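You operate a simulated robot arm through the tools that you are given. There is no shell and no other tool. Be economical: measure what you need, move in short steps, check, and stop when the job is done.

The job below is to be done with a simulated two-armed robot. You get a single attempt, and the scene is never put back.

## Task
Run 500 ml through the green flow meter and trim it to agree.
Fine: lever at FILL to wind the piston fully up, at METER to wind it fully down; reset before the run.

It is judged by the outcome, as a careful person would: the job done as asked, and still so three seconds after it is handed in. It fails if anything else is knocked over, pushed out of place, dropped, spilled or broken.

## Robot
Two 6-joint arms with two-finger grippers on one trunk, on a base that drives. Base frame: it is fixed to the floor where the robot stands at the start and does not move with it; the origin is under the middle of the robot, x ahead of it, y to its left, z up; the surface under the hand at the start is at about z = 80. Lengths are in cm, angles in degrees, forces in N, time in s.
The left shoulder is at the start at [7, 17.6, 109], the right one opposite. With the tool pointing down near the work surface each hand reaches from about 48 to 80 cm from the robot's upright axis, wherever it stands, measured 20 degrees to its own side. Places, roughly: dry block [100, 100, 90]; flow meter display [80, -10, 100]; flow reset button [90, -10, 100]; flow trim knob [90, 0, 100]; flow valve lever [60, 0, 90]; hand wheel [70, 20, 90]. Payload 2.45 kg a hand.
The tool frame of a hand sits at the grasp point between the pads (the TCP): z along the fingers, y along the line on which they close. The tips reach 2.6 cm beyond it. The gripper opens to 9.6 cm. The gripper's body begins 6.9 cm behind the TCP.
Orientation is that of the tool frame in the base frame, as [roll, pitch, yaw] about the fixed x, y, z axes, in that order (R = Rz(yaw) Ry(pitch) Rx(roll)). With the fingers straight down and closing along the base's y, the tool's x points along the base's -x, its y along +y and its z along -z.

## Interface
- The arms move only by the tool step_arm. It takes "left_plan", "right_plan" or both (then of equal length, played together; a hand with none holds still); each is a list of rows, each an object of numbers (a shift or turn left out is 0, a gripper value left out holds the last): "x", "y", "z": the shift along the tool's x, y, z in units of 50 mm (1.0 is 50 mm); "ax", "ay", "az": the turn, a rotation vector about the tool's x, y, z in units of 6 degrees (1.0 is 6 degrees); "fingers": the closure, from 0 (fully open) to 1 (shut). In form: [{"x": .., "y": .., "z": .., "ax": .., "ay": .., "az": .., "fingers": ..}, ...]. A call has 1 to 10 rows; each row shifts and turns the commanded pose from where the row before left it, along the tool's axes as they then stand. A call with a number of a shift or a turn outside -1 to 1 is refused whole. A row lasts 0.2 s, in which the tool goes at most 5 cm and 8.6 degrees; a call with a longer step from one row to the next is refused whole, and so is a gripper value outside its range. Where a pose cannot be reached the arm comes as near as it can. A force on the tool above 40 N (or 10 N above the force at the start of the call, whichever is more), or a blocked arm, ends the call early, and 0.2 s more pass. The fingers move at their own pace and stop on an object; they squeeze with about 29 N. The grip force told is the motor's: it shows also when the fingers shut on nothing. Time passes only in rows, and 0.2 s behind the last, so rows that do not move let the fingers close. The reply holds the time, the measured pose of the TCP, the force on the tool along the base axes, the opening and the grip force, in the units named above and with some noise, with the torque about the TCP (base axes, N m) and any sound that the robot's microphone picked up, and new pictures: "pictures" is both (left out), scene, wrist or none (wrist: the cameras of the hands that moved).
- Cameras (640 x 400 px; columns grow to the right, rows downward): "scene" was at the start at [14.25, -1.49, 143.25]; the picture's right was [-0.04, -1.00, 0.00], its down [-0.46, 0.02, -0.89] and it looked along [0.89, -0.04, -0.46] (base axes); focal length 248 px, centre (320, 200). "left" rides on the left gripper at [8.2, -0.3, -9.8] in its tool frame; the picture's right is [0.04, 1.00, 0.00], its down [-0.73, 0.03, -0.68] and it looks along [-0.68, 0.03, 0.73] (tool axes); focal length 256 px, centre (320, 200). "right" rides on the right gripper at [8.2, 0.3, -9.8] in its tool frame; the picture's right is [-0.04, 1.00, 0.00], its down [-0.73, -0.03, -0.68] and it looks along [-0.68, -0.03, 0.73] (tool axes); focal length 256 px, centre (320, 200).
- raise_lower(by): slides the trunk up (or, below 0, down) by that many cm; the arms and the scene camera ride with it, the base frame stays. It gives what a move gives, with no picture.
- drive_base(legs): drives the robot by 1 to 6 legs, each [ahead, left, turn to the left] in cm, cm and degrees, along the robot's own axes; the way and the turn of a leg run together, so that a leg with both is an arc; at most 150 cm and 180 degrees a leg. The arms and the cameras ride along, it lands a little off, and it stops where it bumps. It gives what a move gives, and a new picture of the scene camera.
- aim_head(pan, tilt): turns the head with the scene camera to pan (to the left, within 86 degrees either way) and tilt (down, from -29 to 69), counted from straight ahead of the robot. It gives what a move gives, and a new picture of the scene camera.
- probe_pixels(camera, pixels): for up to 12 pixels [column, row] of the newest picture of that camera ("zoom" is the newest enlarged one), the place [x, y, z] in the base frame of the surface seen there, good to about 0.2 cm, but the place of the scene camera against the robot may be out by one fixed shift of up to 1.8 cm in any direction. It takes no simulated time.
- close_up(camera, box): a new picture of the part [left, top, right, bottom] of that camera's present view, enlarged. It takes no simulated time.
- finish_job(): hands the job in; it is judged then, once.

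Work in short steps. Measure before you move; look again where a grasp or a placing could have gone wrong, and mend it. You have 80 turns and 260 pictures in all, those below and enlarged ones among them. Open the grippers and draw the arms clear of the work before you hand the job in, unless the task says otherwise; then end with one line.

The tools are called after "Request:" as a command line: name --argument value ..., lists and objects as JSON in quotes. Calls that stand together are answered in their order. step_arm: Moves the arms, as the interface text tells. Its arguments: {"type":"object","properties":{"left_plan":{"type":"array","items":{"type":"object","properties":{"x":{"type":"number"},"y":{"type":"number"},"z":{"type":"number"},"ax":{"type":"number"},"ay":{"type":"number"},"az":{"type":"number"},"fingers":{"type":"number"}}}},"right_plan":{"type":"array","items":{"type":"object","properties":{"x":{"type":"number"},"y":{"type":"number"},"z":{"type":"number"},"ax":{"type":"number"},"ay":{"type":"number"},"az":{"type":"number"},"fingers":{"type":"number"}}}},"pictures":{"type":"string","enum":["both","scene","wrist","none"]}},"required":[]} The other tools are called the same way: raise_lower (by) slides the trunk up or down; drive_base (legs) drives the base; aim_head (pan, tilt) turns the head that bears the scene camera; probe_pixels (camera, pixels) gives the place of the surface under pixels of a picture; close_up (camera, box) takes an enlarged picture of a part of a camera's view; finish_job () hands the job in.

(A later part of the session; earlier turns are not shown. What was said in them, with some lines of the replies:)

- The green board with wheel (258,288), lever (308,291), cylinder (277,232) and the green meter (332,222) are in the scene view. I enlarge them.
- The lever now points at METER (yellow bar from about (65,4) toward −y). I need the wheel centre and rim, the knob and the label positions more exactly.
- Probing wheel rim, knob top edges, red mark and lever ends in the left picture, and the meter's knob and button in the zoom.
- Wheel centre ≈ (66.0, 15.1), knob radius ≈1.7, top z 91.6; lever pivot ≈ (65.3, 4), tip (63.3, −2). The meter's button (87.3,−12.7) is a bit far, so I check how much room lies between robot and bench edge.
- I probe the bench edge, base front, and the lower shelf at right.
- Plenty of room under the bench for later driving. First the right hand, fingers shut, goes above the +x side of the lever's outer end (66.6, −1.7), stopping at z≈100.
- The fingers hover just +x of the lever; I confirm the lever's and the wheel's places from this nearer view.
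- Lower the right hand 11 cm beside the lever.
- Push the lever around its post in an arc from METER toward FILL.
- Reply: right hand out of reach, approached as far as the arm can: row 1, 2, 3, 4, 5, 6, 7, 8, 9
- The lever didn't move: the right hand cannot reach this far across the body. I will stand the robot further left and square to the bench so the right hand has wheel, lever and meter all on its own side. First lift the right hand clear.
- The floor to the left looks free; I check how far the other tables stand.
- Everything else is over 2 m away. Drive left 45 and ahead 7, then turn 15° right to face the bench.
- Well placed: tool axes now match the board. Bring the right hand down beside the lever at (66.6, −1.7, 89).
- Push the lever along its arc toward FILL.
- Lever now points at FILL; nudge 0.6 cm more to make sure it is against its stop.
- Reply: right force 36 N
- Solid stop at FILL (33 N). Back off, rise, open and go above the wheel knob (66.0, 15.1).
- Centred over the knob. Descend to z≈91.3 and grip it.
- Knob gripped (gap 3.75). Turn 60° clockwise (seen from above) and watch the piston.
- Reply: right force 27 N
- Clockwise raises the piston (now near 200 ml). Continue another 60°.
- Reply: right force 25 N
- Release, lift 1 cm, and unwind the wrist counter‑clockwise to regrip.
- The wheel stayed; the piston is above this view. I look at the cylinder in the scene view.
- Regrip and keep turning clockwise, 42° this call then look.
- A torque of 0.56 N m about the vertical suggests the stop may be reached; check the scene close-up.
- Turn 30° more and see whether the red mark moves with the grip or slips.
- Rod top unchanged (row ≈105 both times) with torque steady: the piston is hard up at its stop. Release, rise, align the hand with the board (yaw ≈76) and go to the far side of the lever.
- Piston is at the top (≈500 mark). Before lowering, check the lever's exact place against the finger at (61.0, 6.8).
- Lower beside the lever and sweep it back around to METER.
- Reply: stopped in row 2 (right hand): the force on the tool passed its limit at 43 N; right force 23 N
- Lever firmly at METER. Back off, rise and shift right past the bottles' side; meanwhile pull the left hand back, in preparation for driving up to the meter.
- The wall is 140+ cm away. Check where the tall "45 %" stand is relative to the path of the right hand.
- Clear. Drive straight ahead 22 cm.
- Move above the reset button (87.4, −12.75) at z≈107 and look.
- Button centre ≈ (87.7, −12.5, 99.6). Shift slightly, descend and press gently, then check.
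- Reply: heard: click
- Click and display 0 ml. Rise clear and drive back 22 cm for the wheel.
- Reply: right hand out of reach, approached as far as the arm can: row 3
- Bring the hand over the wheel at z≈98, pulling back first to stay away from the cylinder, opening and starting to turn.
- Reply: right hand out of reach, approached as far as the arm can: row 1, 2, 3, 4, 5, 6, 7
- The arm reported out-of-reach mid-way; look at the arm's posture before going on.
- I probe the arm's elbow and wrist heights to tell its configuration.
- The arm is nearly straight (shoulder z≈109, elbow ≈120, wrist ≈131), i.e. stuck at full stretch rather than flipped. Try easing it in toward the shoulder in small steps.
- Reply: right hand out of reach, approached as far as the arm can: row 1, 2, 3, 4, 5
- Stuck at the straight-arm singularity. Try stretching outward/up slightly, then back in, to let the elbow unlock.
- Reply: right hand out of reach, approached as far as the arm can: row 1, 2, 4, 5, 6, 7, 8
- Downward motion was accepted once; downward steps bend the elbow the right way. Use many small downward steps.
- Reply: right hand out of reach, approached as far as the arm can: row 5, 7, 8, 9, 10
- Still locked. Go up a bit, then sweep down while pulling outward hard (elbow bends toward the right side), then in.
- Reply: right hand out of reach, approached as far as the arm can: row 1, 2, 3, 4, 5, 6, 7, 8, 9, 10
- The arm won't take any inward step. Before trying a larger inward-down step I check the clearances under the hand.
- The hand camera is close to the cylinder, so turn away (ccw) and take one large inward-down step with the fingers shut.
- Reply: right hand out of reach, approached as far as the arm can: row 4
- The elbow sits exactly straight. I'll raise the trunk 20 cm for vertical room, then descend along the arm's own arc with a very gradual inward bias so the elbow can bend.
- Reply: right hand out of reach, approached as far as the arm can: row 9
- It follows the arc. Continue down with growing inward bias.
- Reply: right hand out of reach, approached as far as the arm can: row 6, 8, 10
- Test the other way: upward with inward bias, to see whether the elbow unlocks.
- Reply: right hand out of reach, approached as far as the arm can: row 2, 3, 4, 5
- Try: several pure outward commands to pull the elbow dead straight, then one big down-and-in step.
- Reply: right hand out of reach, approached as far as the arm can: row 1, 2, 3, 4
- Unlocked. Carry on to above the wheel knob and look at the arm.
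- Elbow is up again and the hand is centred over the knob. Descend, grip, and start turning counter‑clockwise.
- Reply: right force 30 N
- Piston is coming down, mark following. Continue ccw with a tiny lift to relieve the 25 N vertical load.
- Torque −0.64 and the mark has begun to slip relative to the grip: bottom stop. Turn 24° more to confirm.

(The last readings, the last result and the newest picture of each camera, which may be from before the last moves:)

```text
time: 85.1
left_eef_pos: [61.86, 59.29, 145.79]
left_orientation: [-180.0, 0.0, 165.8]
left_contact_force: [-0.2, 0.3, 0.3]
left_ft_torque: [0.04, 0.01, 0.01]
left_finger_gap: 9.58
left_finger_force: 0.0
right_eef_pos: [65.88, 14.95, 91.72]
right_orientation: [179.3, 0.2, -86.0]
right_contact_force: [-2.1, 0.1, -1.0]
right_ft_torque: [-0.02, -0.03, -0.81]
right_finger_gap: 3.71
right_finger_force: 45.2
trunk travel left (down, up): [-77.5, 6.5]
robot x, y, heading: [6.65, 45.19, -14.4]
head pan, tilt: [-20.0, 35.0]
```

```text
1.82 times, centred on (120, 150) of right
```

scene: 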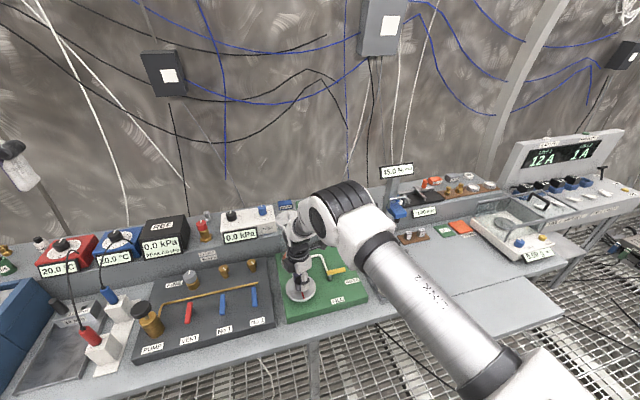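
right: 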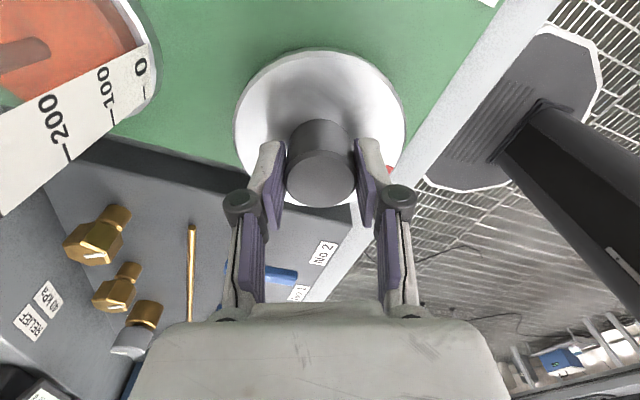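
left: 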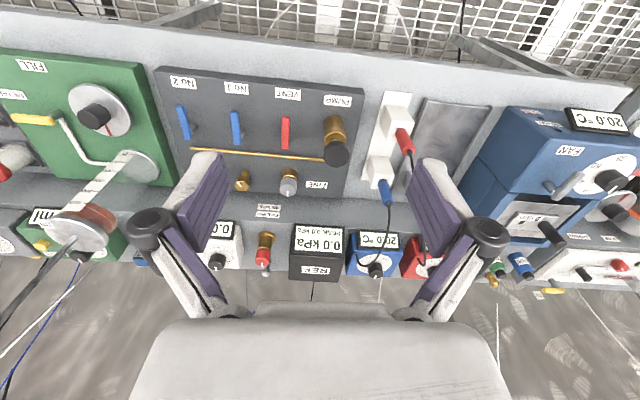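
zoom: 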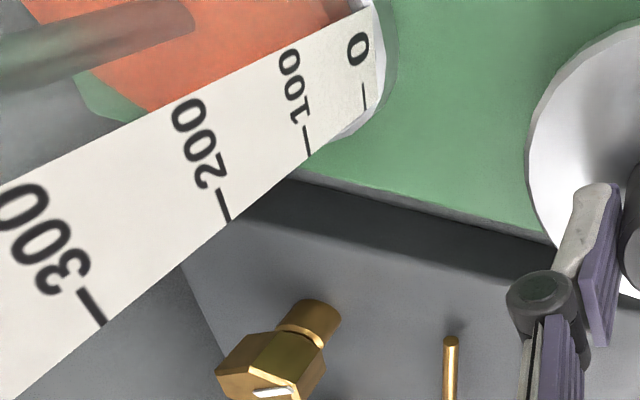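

Bottom stop confirmed. Release, rise, and unwind the wrist clockwise back to nominal yaw.

Request:
step_arm --right_plan '[{"fingers": 0}, {}, {"z": -0.9}, {"z": -0.9}, {"az": 1}, {"az": 1}, {"az": 1}, {"az": 1}, {"az": 1}, {"az": 1}]' --pictures "none"

Request:
step_arm --right_plan '[{"az": 1}, {"az": 1}, {"az": 1}, {"az": 1}, {"az": 1}, {"az": 1}, {"az": 1}, {"az": 1}, {"az": 1}, {"az": 1}]' --pictures "none"

```text
time: 87.3
left_eef_pos: [61.87, 59.26, 145.76]
left_orientation: [180.0, 0.0, 165.8]
left_contact_force: [-0.7, 0.4, 0.0]
left_ft_torque: [0.01, 0.02, 0.0]
left_finger_gap: 9.62
left_finger_force: 0.1
right_eef_pos: [66.13, 15.05, 100.73]
right_orientation: [179.2, -0.2, -122.3]
right_contact_force: [-0.8, 0.9, 0.8]
right_ft_torque: [-0.02, -0.01, -0.01]
right_finger_gap: 9.59
right_finger_force: 0.0
trunk travel left (down, up): [-77.5, 6.5]
robot x, y, heading: [6.48, 45.2, -14.1]
head pan, tilt: [-20.0, 35.0]
```

```text
time: 89.5
left_eef_pos: [61.85, 59.29, 145.79]
left_orientation: [180.0, 0.0, 165.7]
left_contact_force: [-0.8, -0.1, -0.2]
left_ft_torque: [-0.02, 0.03, -0.02]
left_finger_gap: 9.59
left_finger_force: 0.1
right_eef_pos: [66.07, 14.96, 100.68]
right_orientation: [179.7, -0.8, 177.7]
right_contact_force: [0.5, 0.3, 0.8]
right_ft_torque: [-0.01, -0.01, 0.0]
right_finger_gap: 9.63
right_finger_force: 0.1
trunk travel left (down, up): [-77.5, 6.5]
robot x, y, heading: [7.21, 45.07, -14.1]
head pan, tilt: [-20.0, 35.0]
```

Finish the turn and move right and up clear of the cylinder (l ≈ 15, z ≈ 113), then look.

Request:
step_arm --right_plan '[{"az": 1}, {"az": 1}, {"y": -0.62, "z": -0.5}, {"y": -0.62, "z": -0.5}, {"y": -0.62, "z": -0.5}, {"y": -0.62, "z": -0.5}, {"y": -0.6, "z": -0.5}]' --pictures "scene"

Request:
close_up --camera "scene" --box '[240, 170, 400, 310]'

```text
time: 91.1
left_eef_pos: [61.61, 59.18, 145.86]
left_orientation: [179.9, 0.1, 165.7]
left_contact_force: [0.2, -1.4, -0.6]
left_ft_torque: [0.0, -0.04, -0.02]
left_finger_gap: 9.6
left_finger_force: 0.1
right_eef_pos: [62.37, 0.03, 113.22]
right_orientation: [179.8, -0.8, 165.8]
right_contact_force: [-1.4, 0.1, -0.7]
right_ft_torque: [0.03, 0.0, 0.02]
right_finger_gap: 9.59
right_finger_force: 0.0
trunk travel left (down, up): [-77.5, 6.5]
robot x, y, heading: [6.29, 45.3, -13.9]
head pan, tilt: [-20.0, 35.0]
```

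scene: 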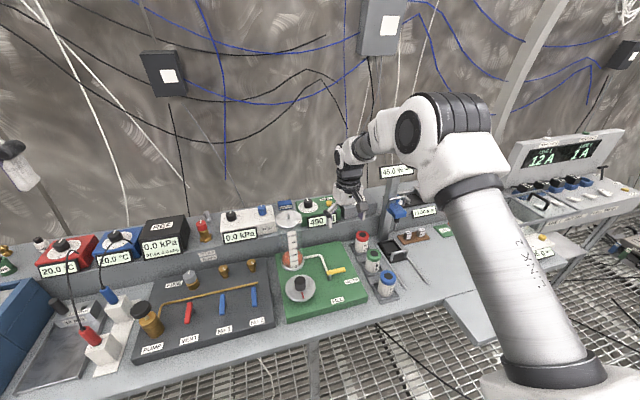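

```text
2.86 times, centred on (320, 240) of scene
```

zoom: 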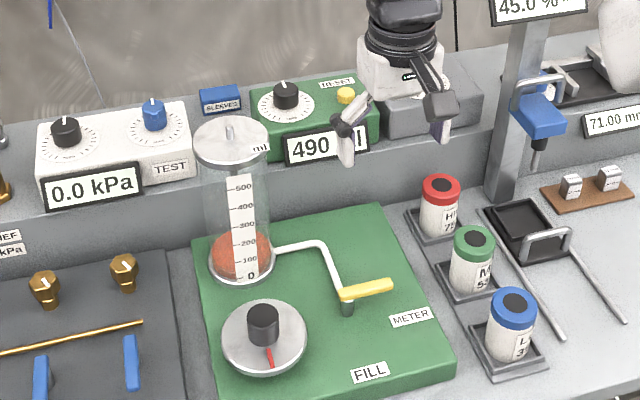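

Display reads 490 with the piston bottomed; needs trimming to 500. Drive ahead 26 cm toward the trim knob.

Request:
drive_base --legs '[[26, 0, 0]]'

Request:
step_arm --right_plan '[{"x": -0.3, "y": 0.24}, {"x": -0.3, "y": 0.24, "z": 0.3}]' --pictures "wrist"

```text
time: 93.0
left_eef_pos: [87.1, 53.1, 145.9]
left_orientation: [180.0, 0.1, 166.0]
left_contact_force: [-0.7, -0.2, 0.0]
left_ft_torque: [0.01, -0.04, 0.0]
left_finger_gap: 9.59
left_finger_force: 0.0
right_eef_pos: [87.97, -6.18, 113.28]
right_orientation: [179.8, -0.7, 166.0]
right_contact_force: [0.0, 0.0, 0.1]
right_ft_torque: [-0.05, -0.05, 0.0]
right_finger_gap: 9.6
right_finger_force: 0.0
trunk travel left (down, up): [-77.5, 6.5]
robot x, y, heading: [31.94, 39.34, -14.1]
head pan, tilt: [-20.0, 35.0]
```

scene: 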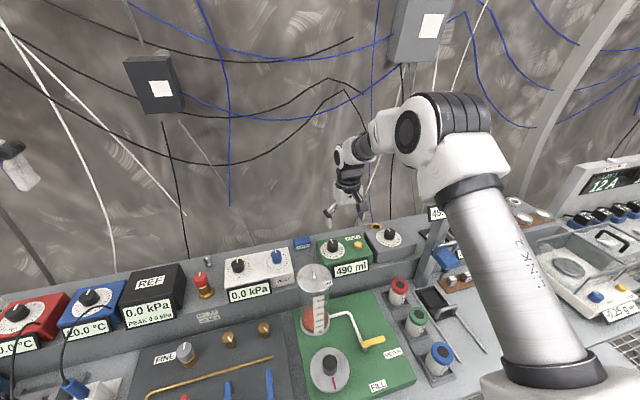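

```text
time: 93.5
left_eef_pos: [87.33, 53.03, 145.73]
left_orientation: [-180.0, 0.0, 166.0]
left_contact_force: [0.3, -0.2, 0.6]
left_ft_torque: [0.0, -0.02, -0.02]
left_finger_gap: 9.6
left_finger_force: 0.0
right_eef_pos: [91.63, -4.55, 111.79]
right_orientation: [-180.0, -0.9, 166.0]
right_contact_force: [0.7, -0.1, 1.4]
right_ft_torque: [-0.01, -0.03, -0.01]
right_finger_gap: 9.6
right_finger_force: 0.0
trunk travel left (down, up): [-77.5, 6.5]
robot x, y, heading: [31.98, 39.01, -13.8]
head pan, tilt: [-20.0, 35.0]
```

right: 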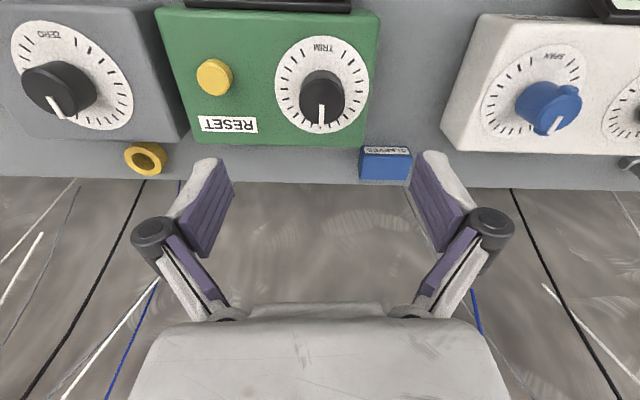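

Probe the trim knob for exact centring.

Request:
close_up --camera "right" --box '[262, 25, 382, 145]'

Request:
probe_pixels --camera "right" --pixels '[[322, 97], [308, 97], [336, 97], [322, 86], [322, 118], [322, 40], [278, 85], [366, 85], [322, 130]]'

```text
3.33 times, centred on (322, 85) of right
```

zoom: 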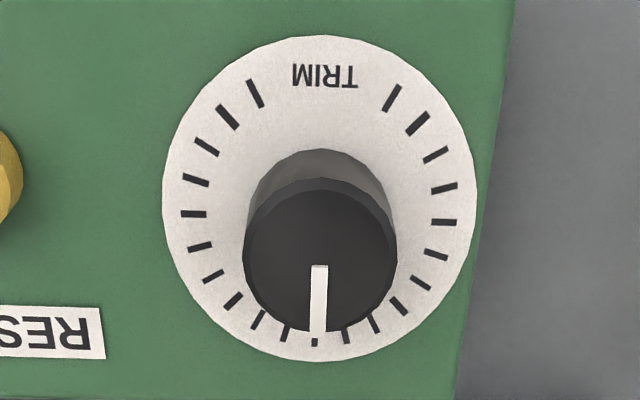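

```text
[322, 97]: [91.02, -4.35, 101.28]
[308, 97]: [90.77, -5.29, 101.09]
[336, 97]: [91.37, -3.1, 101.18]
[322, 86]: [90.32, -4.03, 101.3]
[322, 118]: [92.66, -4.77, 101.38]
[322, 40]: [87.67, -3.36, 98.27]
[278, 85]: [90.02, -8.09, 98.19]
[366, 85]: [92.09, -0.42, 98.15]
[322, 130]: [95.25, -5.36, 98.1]
```

Knob centre ≈ (91.3, −4.35), top 101.2, pointer mid-scale. Descend and grip it.

Request:
step_arm --right_plan '[{"x": 0.07, "y": 0.02, "z": 0.6, "fingers": 0.3}, {"z": 0.6}, {"z": 0.5}, {"z": 0.4}, {"fingers": 1}, {}, {}]' --pictures "both"

Request:
close_up --camera "scene" --box '[290, 200, 410, 300]'

```text
time: 95.2
left_eef_pos: [87.35, 53.11, 145.79]
left_orientation: [-179.9, 0.1, 166.0]
left_contact_force: [0.7, 0.3, -0.2]
left_ft_torque: [-0.01, 0.01, -0.01]
left_finger_gap: 9.58
left_finger_force: 0.1
right_eef_pos: [91.14, -4.37, 101.26]
right_orientation: [179.9, -0.8, 166.0]
right_contact_force: [0.4, 0.5, 4.8]
right_ft_torque: [0.13, 0.31, 0.04]
right_finger_gap: 3.74
right_finger_force: 45.4
trunk travel left (down, up): [-77.5, 6.5]
robot x, y, heading: [32.23, 39.18, -14.1]
head pan, tilt: [-20.0, 35.0]
```

scene: 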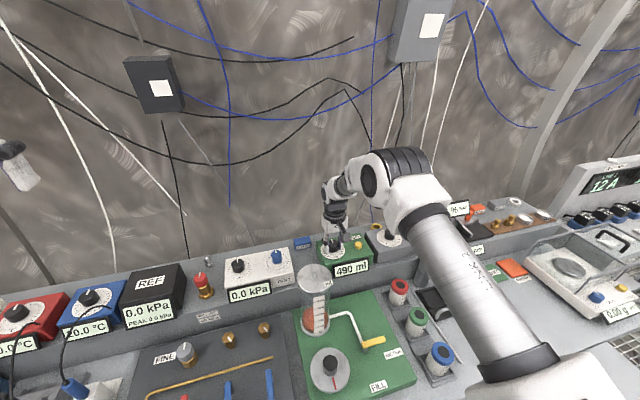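
right: 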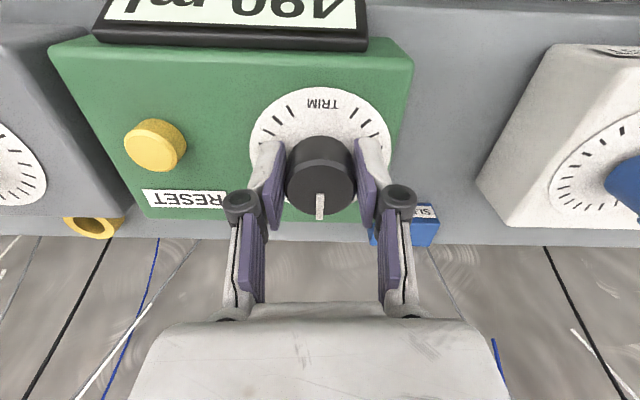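

```text
4.00 times, centred on (350, 250) of scene
```

zoom: 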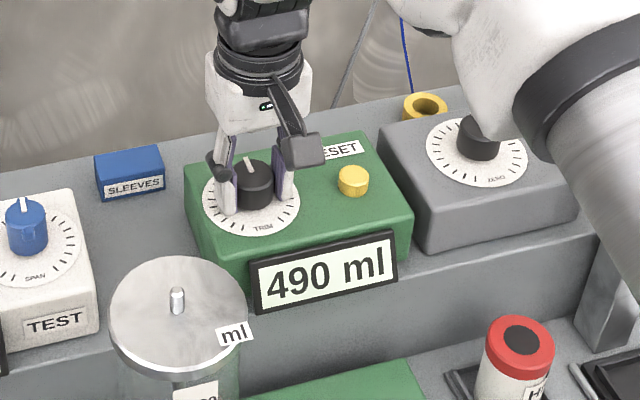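

Gripped, display 490. Turn 12° clockwise and read.

Request:
step_arm --right_plan '[{"az": 1}, {"az": 1}, {}]' --pictures "none"

Request:
close_up --camera "scene" --box '[290, 200, 410, 300]'

```text
time: 96.0
left_eef_pos: [87.38, 53.27, 145.77]
left_orientation: [-179.8, 0.0, 166.0]
left_contact_force: [-0.4, 0.6, 0.8]
left_ft_torque: [0.0, 0.0, -0.02]
left_finger_gap: 9.62
left_finger_force: 0.1
right_eef_pos: [91.17, -4.24, 101.23]
right_orientation: [-179.8, -0.7, 153.9]
right_contact_force: [6.3, 5.2, 7.3]
right_ft_torque: [0.48, 0.03, -0.02]
right_finger_gap: 3.77
right_finger_force: 44.9
trunk travel left (down, up): [-77.5, 6.5]
robot x, y, heading: [32.24, 38.53, -14.0]
head pan, tilt: [-20.0, 35.0]
```

```text
4.00 times, centred on (350, 250) of scene
```

zoom: 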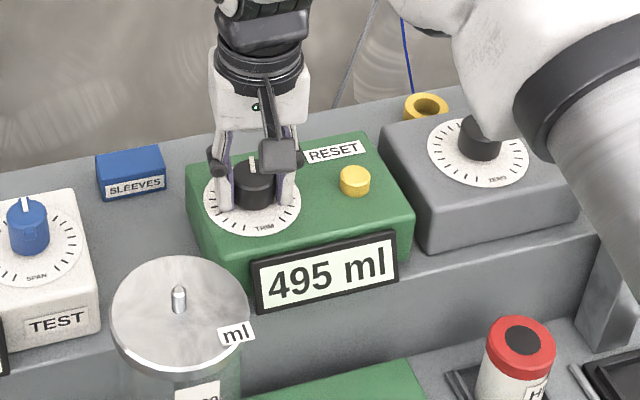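

12° gave +5 ml (490→495). Turn another 12°.

Request:
step_arm --right_plan '[{"az": 1}, {"az": 1}, {}]' --pictures "none"

Request:
close_up --camera "scene" --box '[290, 200, 410, 300]'

```text
time: 96.8
left_eef_pos: [87.41, 53.31, 145.83]
left_orientation: [-180.0, 0.0, 166.0]
left_contact_force: [-0.1, 0.8, 1.3]
left_ft_torque: [0.0, 0.01, -0.03]
left_finger_gap: 9.6
left_finger_force: 0.1
right_eef_pos: [91.3, -4.19, 101.37]
right_orientation: [-179.7, -0.7, 142.0]
right_contact_force: [7.5, 11.7, 2.2]
right_ft_torque: [-0.09, -1.09, 0.09]
right_finger_gap: 3.77
right_finger_force: 44.8
trunk travel left (down, up): [-77.5, 6.5]
robot x, y, heading: [32.08, 38.7, -13.8]
head pan, tilt: [-20.0, 35.0]
```

```text
4.00 times, centred on (350, 250) of scene
```

zoom: 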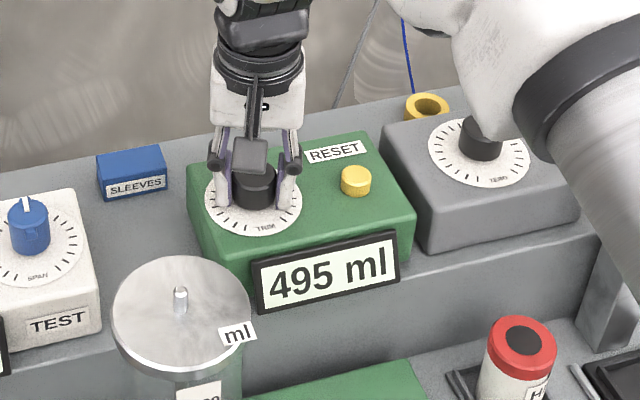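

Display steps by 5 ml apparently. Continue in 6° steps to find where it reads 500.

Request:
step_arm --right_plan '[{"az": 1}, {}]' --pictures "none"

Request:
close_up --camera "scene" --box '[290, 200, 410, 300]'

```text
time: 97.3
left_eef_pos: [87.44, 53.5, 145.81]
left_orientation: [-179.9, 0.0, 166.0]
left_contact_force: [-0.7, -0.1, -0.1]
left_ft_torque: [-0.03, 0.03, 0.04]
left_finger_gap: 9.6
left_finger_force: 0.0
right_eef_pos: [91.36, -4.03, 101.2]
right_orientation: [-179.4, -0.7, 136.0]
right_contact_force: [10.5, 14.1, 5.2]
right_ft_torque: [1.28, 0.39, 0.06]
right_finger_gap: 3.77
right_finger_force: 45.0
trunk travel left (down, up): [-77.5, 6.5]
robot x, y, heading: [31.95, 39.1, -14.1]
head pan, tilt: [-20.0, 35.0]
```

```text
4.00 times, centred on (350, 250) of scene
```

zoom: 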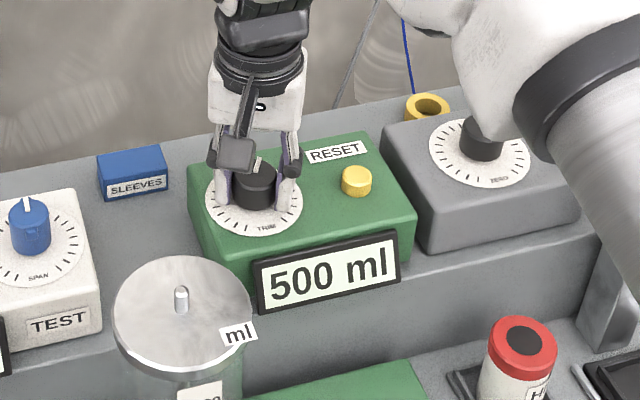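

Reads 500 at 30°. Find the band's far edge so I can set its middle: 12° more.

Request:
step_arm --right_plan '[{"az": 1}, {"az": 1}, {}]' --pictures "none"

Request:
close_up --camera "scene" --box '[290, 200, 410, 300]'

```text
time: 98.2
left_eef_pos: [87.45, 53.56, 145.63]
left_orientation: [-179.8, 0.0, 166.0]
left_contact_force: [0.5, -0.2, -0.9]
left_ft_torque: [0.0, 0.01, 0.01]
left_finger_gap: 9.58
left_finger_force: 0.0
right_eef_pos: [91.29, -3.95, 101.37]
right_orientation: [-179.4, -0.5, 123.8]
right_contact_force: [16.6, 15.6, 12.6]
right_ft_torque: [1.05, -0.14, 0.09]
right_finger_gap: 3.77
right_finger_force: 45.5
trunk travel left (down, up): [-77.5, 6.5]
robot x, y, heading: [32.32, 39.08, -13.8]
head pan, tilt: [-20.0, 35.0]
```

```text
4.00 times, centred on (350, 250) of scene
```

zoom: 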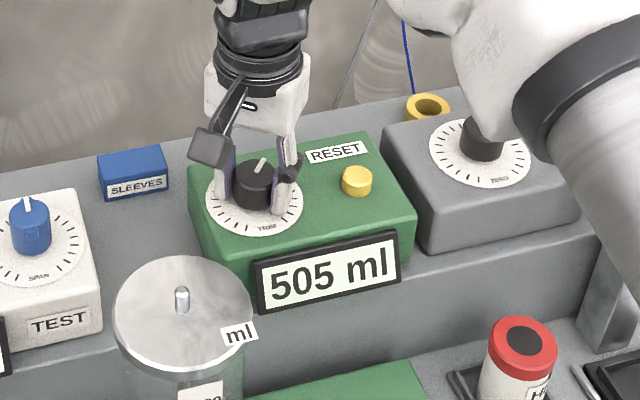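

Band spans roughly 24–30° to 36–42°, so the middle is ≈33°. Turn back 9° and read.

Request:
step_arm --right_plan '[{"az": -1}, {"az": -0.5}, {}]' --pictures "none"

Request:
close_up --camera "scene" --box '[290, 200, 410, 300]'

```text
time: 99.0
left_eef_pos: [87.49, 53.41, 145.85]
left_orientation: [-179.8, -0.1, 166.0]
left_contact_force: [-0.2, -0.7, 0.2]
left_ft_torque: [0.02, 0.0, 0.02]
left_finger_gap: 9.6
left_finger_force: 0.1
right_eef_pos: [91.37, -3.88, 101.25]
right_orientation: [-179.5, -0.6, 133.0]
right_contact_force: [17.7, 9.3, 12.4]
right_ft_torque: [-0.56, -1.23, 0.09]
right_finger_gap: 3.75
right_finger_force: 45.4
trunk travel left (down, up): [-77.5, 6.5]
robot x, y, heading: [32.17, 38.56, -13.8]
head pan, tilt: [-20.0, 35.0]
```

```text
4.00 times, centred on (350, 250) of scene
```

zoom: 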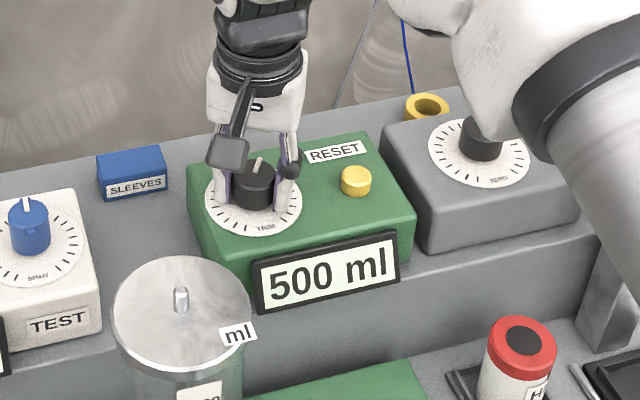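

Display 500. Release the knob and lift straight up.

Request:
step_arm --right_plan '[{"fingers": 0.3}, {}, {"z": -0.4}, {"z": -0.7}, {"z": -0.7}]' --pictures "both"

Request:
close_up --camera "scene" --box '[270, 200, 430, 400]'

```text
time: 100.2
left_eef_pos: [87.29, 53.31, 145.83]
left_orientation: [-179.9, 0.0, 165.9]
left_contact_force: [0.6, -0.2, 0.0]
left_ft_torque: [-0.02, -0.02, 0.01]
left_finger_gap: 9.58
left_finger_force: 0.1
right_eef_pos: [91.36, -4.11, 110.29]
right_orientation: [-179.6, -0.6, 133.0]
right_contact_force: [-0.2, 0.8, -0.6]
right_ft_torque: [-0.01, 0.02, 0.01]
right_finger_gap: 6.7
right_finger_force: 0.1
trunk travel left (down, up): [-77.5, 6.5]
robot x, y, heading: [32.2, 38.87, -14.0]
head pan, tilt: [-20.0, 35.0]
```

scene: 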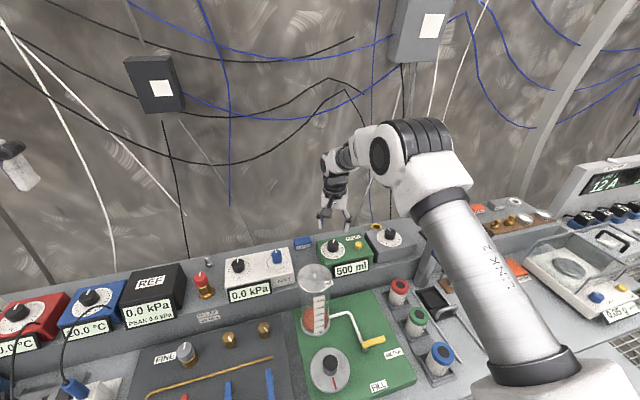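
right: 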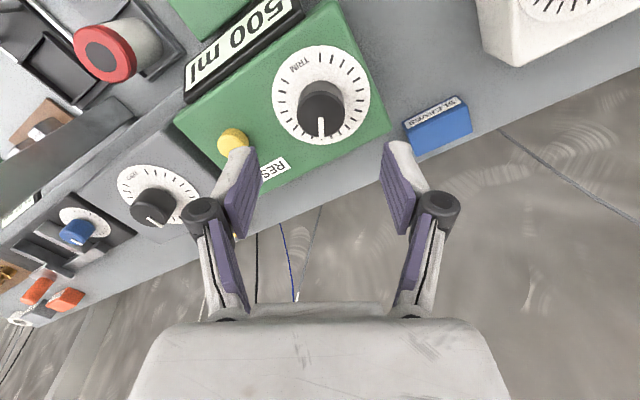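

```text
2.00 times, centred on (350, 300) of scene
```

zoom: 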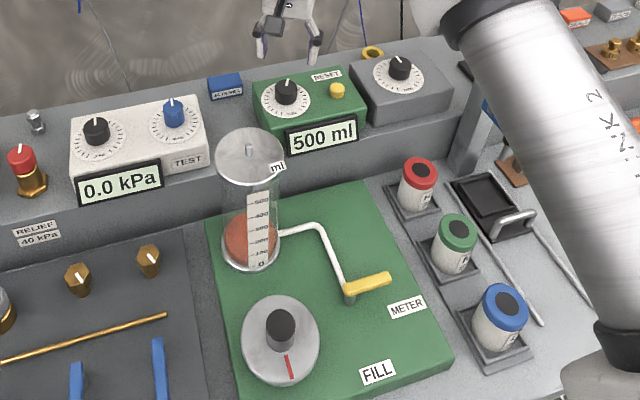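

Meter holds 500 ml. The balance at right seems to show a changed number at (617,313); look closer to be sure nothing touches it.

Request:
close_up --camera "scene" --box '[480, 200, 640, 400]'

```text
2.00 times, centred on (560, 300) of scene
```

zoom: 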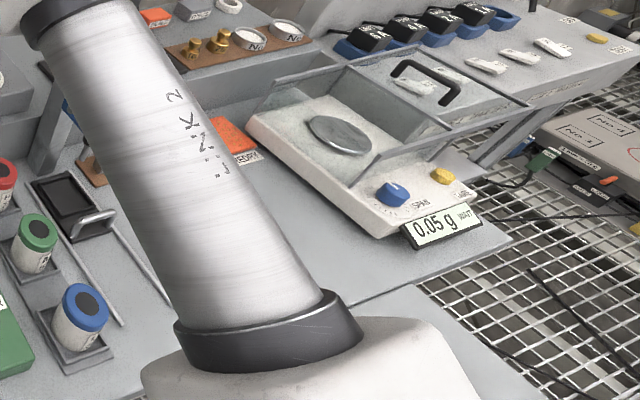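

Only 0.05 g drift, nothing is touched. Shift the hand 4 cm right, and back the robot off 24 cm, clear of the work.

Request:
step_arm --right_plan '[{"x": -0.43, "y": -0.67}, {"fingers": 0}]' --pictures "none"

Request:
drive_base --legs '[[-24, 0, 0]]'

Request:
close_up --camera "scene" --box '[230, 150, 400, 320]'

```text
time: 100.8
left_eef_pos: [87.26, 53.17, 145.69]
left_orientation: [-180.0, 0.0, 166.1]
left_contact_force: [0.4, -0.4, 0.4]
left_ft_torque: [-0.03, -0.02, 0.03]
left_finger_gap: 9.63
left_finger_force: 0.1
right_eef_pos: [90.56, -8.23, 110.0]
right_orientation: [-179.7, -0.7, 132.8]
right_contact_force: [-0.6, 1.0, -0.3]
right_ft_torque: [0.01, -0.01, -0.05]
right_finger_gap: 9.61
right_finger_force: 0.0
trunk travel left (down, up): [-77.5, 6.5]
robot x, y, heading: [32.21, 39.12, -13.9]
head pan, tilt: [-20.0, 35.0]
```

```text
time: 102.5
left_eef_pos: [64.65, 58.55, 145.76]
left_orientation: [180.0, -0.1, 165.6]
left_contact_force: [0.7, -0.1, -0.7]
left_ft_torque: [-0.01, -0.02, -0.02]
left_finger_gap: 9.6
left_finger_force: 0.0
right_eef_pos: [67.46, -2.88, 109.8]
right_orientation: [-179.6, -0.8, 132.6]
right_contact_force: [-0.3, 0.2, 0.7]
right_ft_torque: [0.01, 0.03, 0.01]
right_finger_gap: 9.61
right_finger_force: 0.1
trunk travel left (down, up): [-77.5, 6.5]
robot x, y, heading: [9.01, 44.58, -14.3]
head pan, tilt: [-20.0, 35.0]
```

scene: 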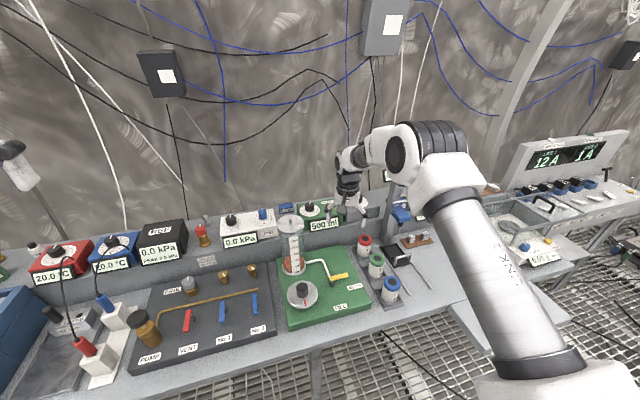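

```text
2.35 times, centred on (315, 235) of scene
```

zoom: 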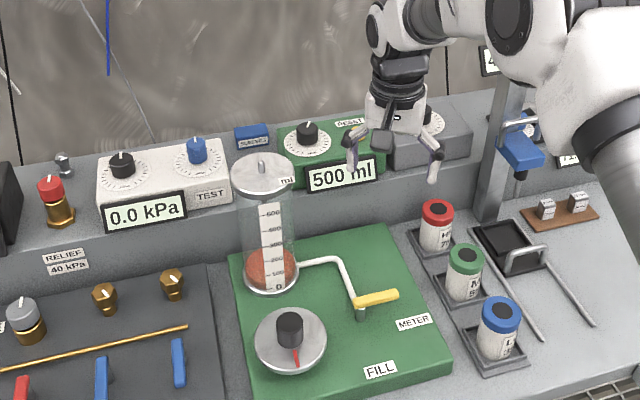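

The meter shows 500 ml, the piston is down, the lever is at METER, everything else is in place, and both hands are clear and open. Handing in.

Request:
finish_job

```text
The job is handed in.
```

I ran 500 ml through the green flow meter after a reset. It read 490 ml, so I trimmed it to 500 ml; the display moves in 5 ml steps, and I set the knob near the middle of the 500 band.
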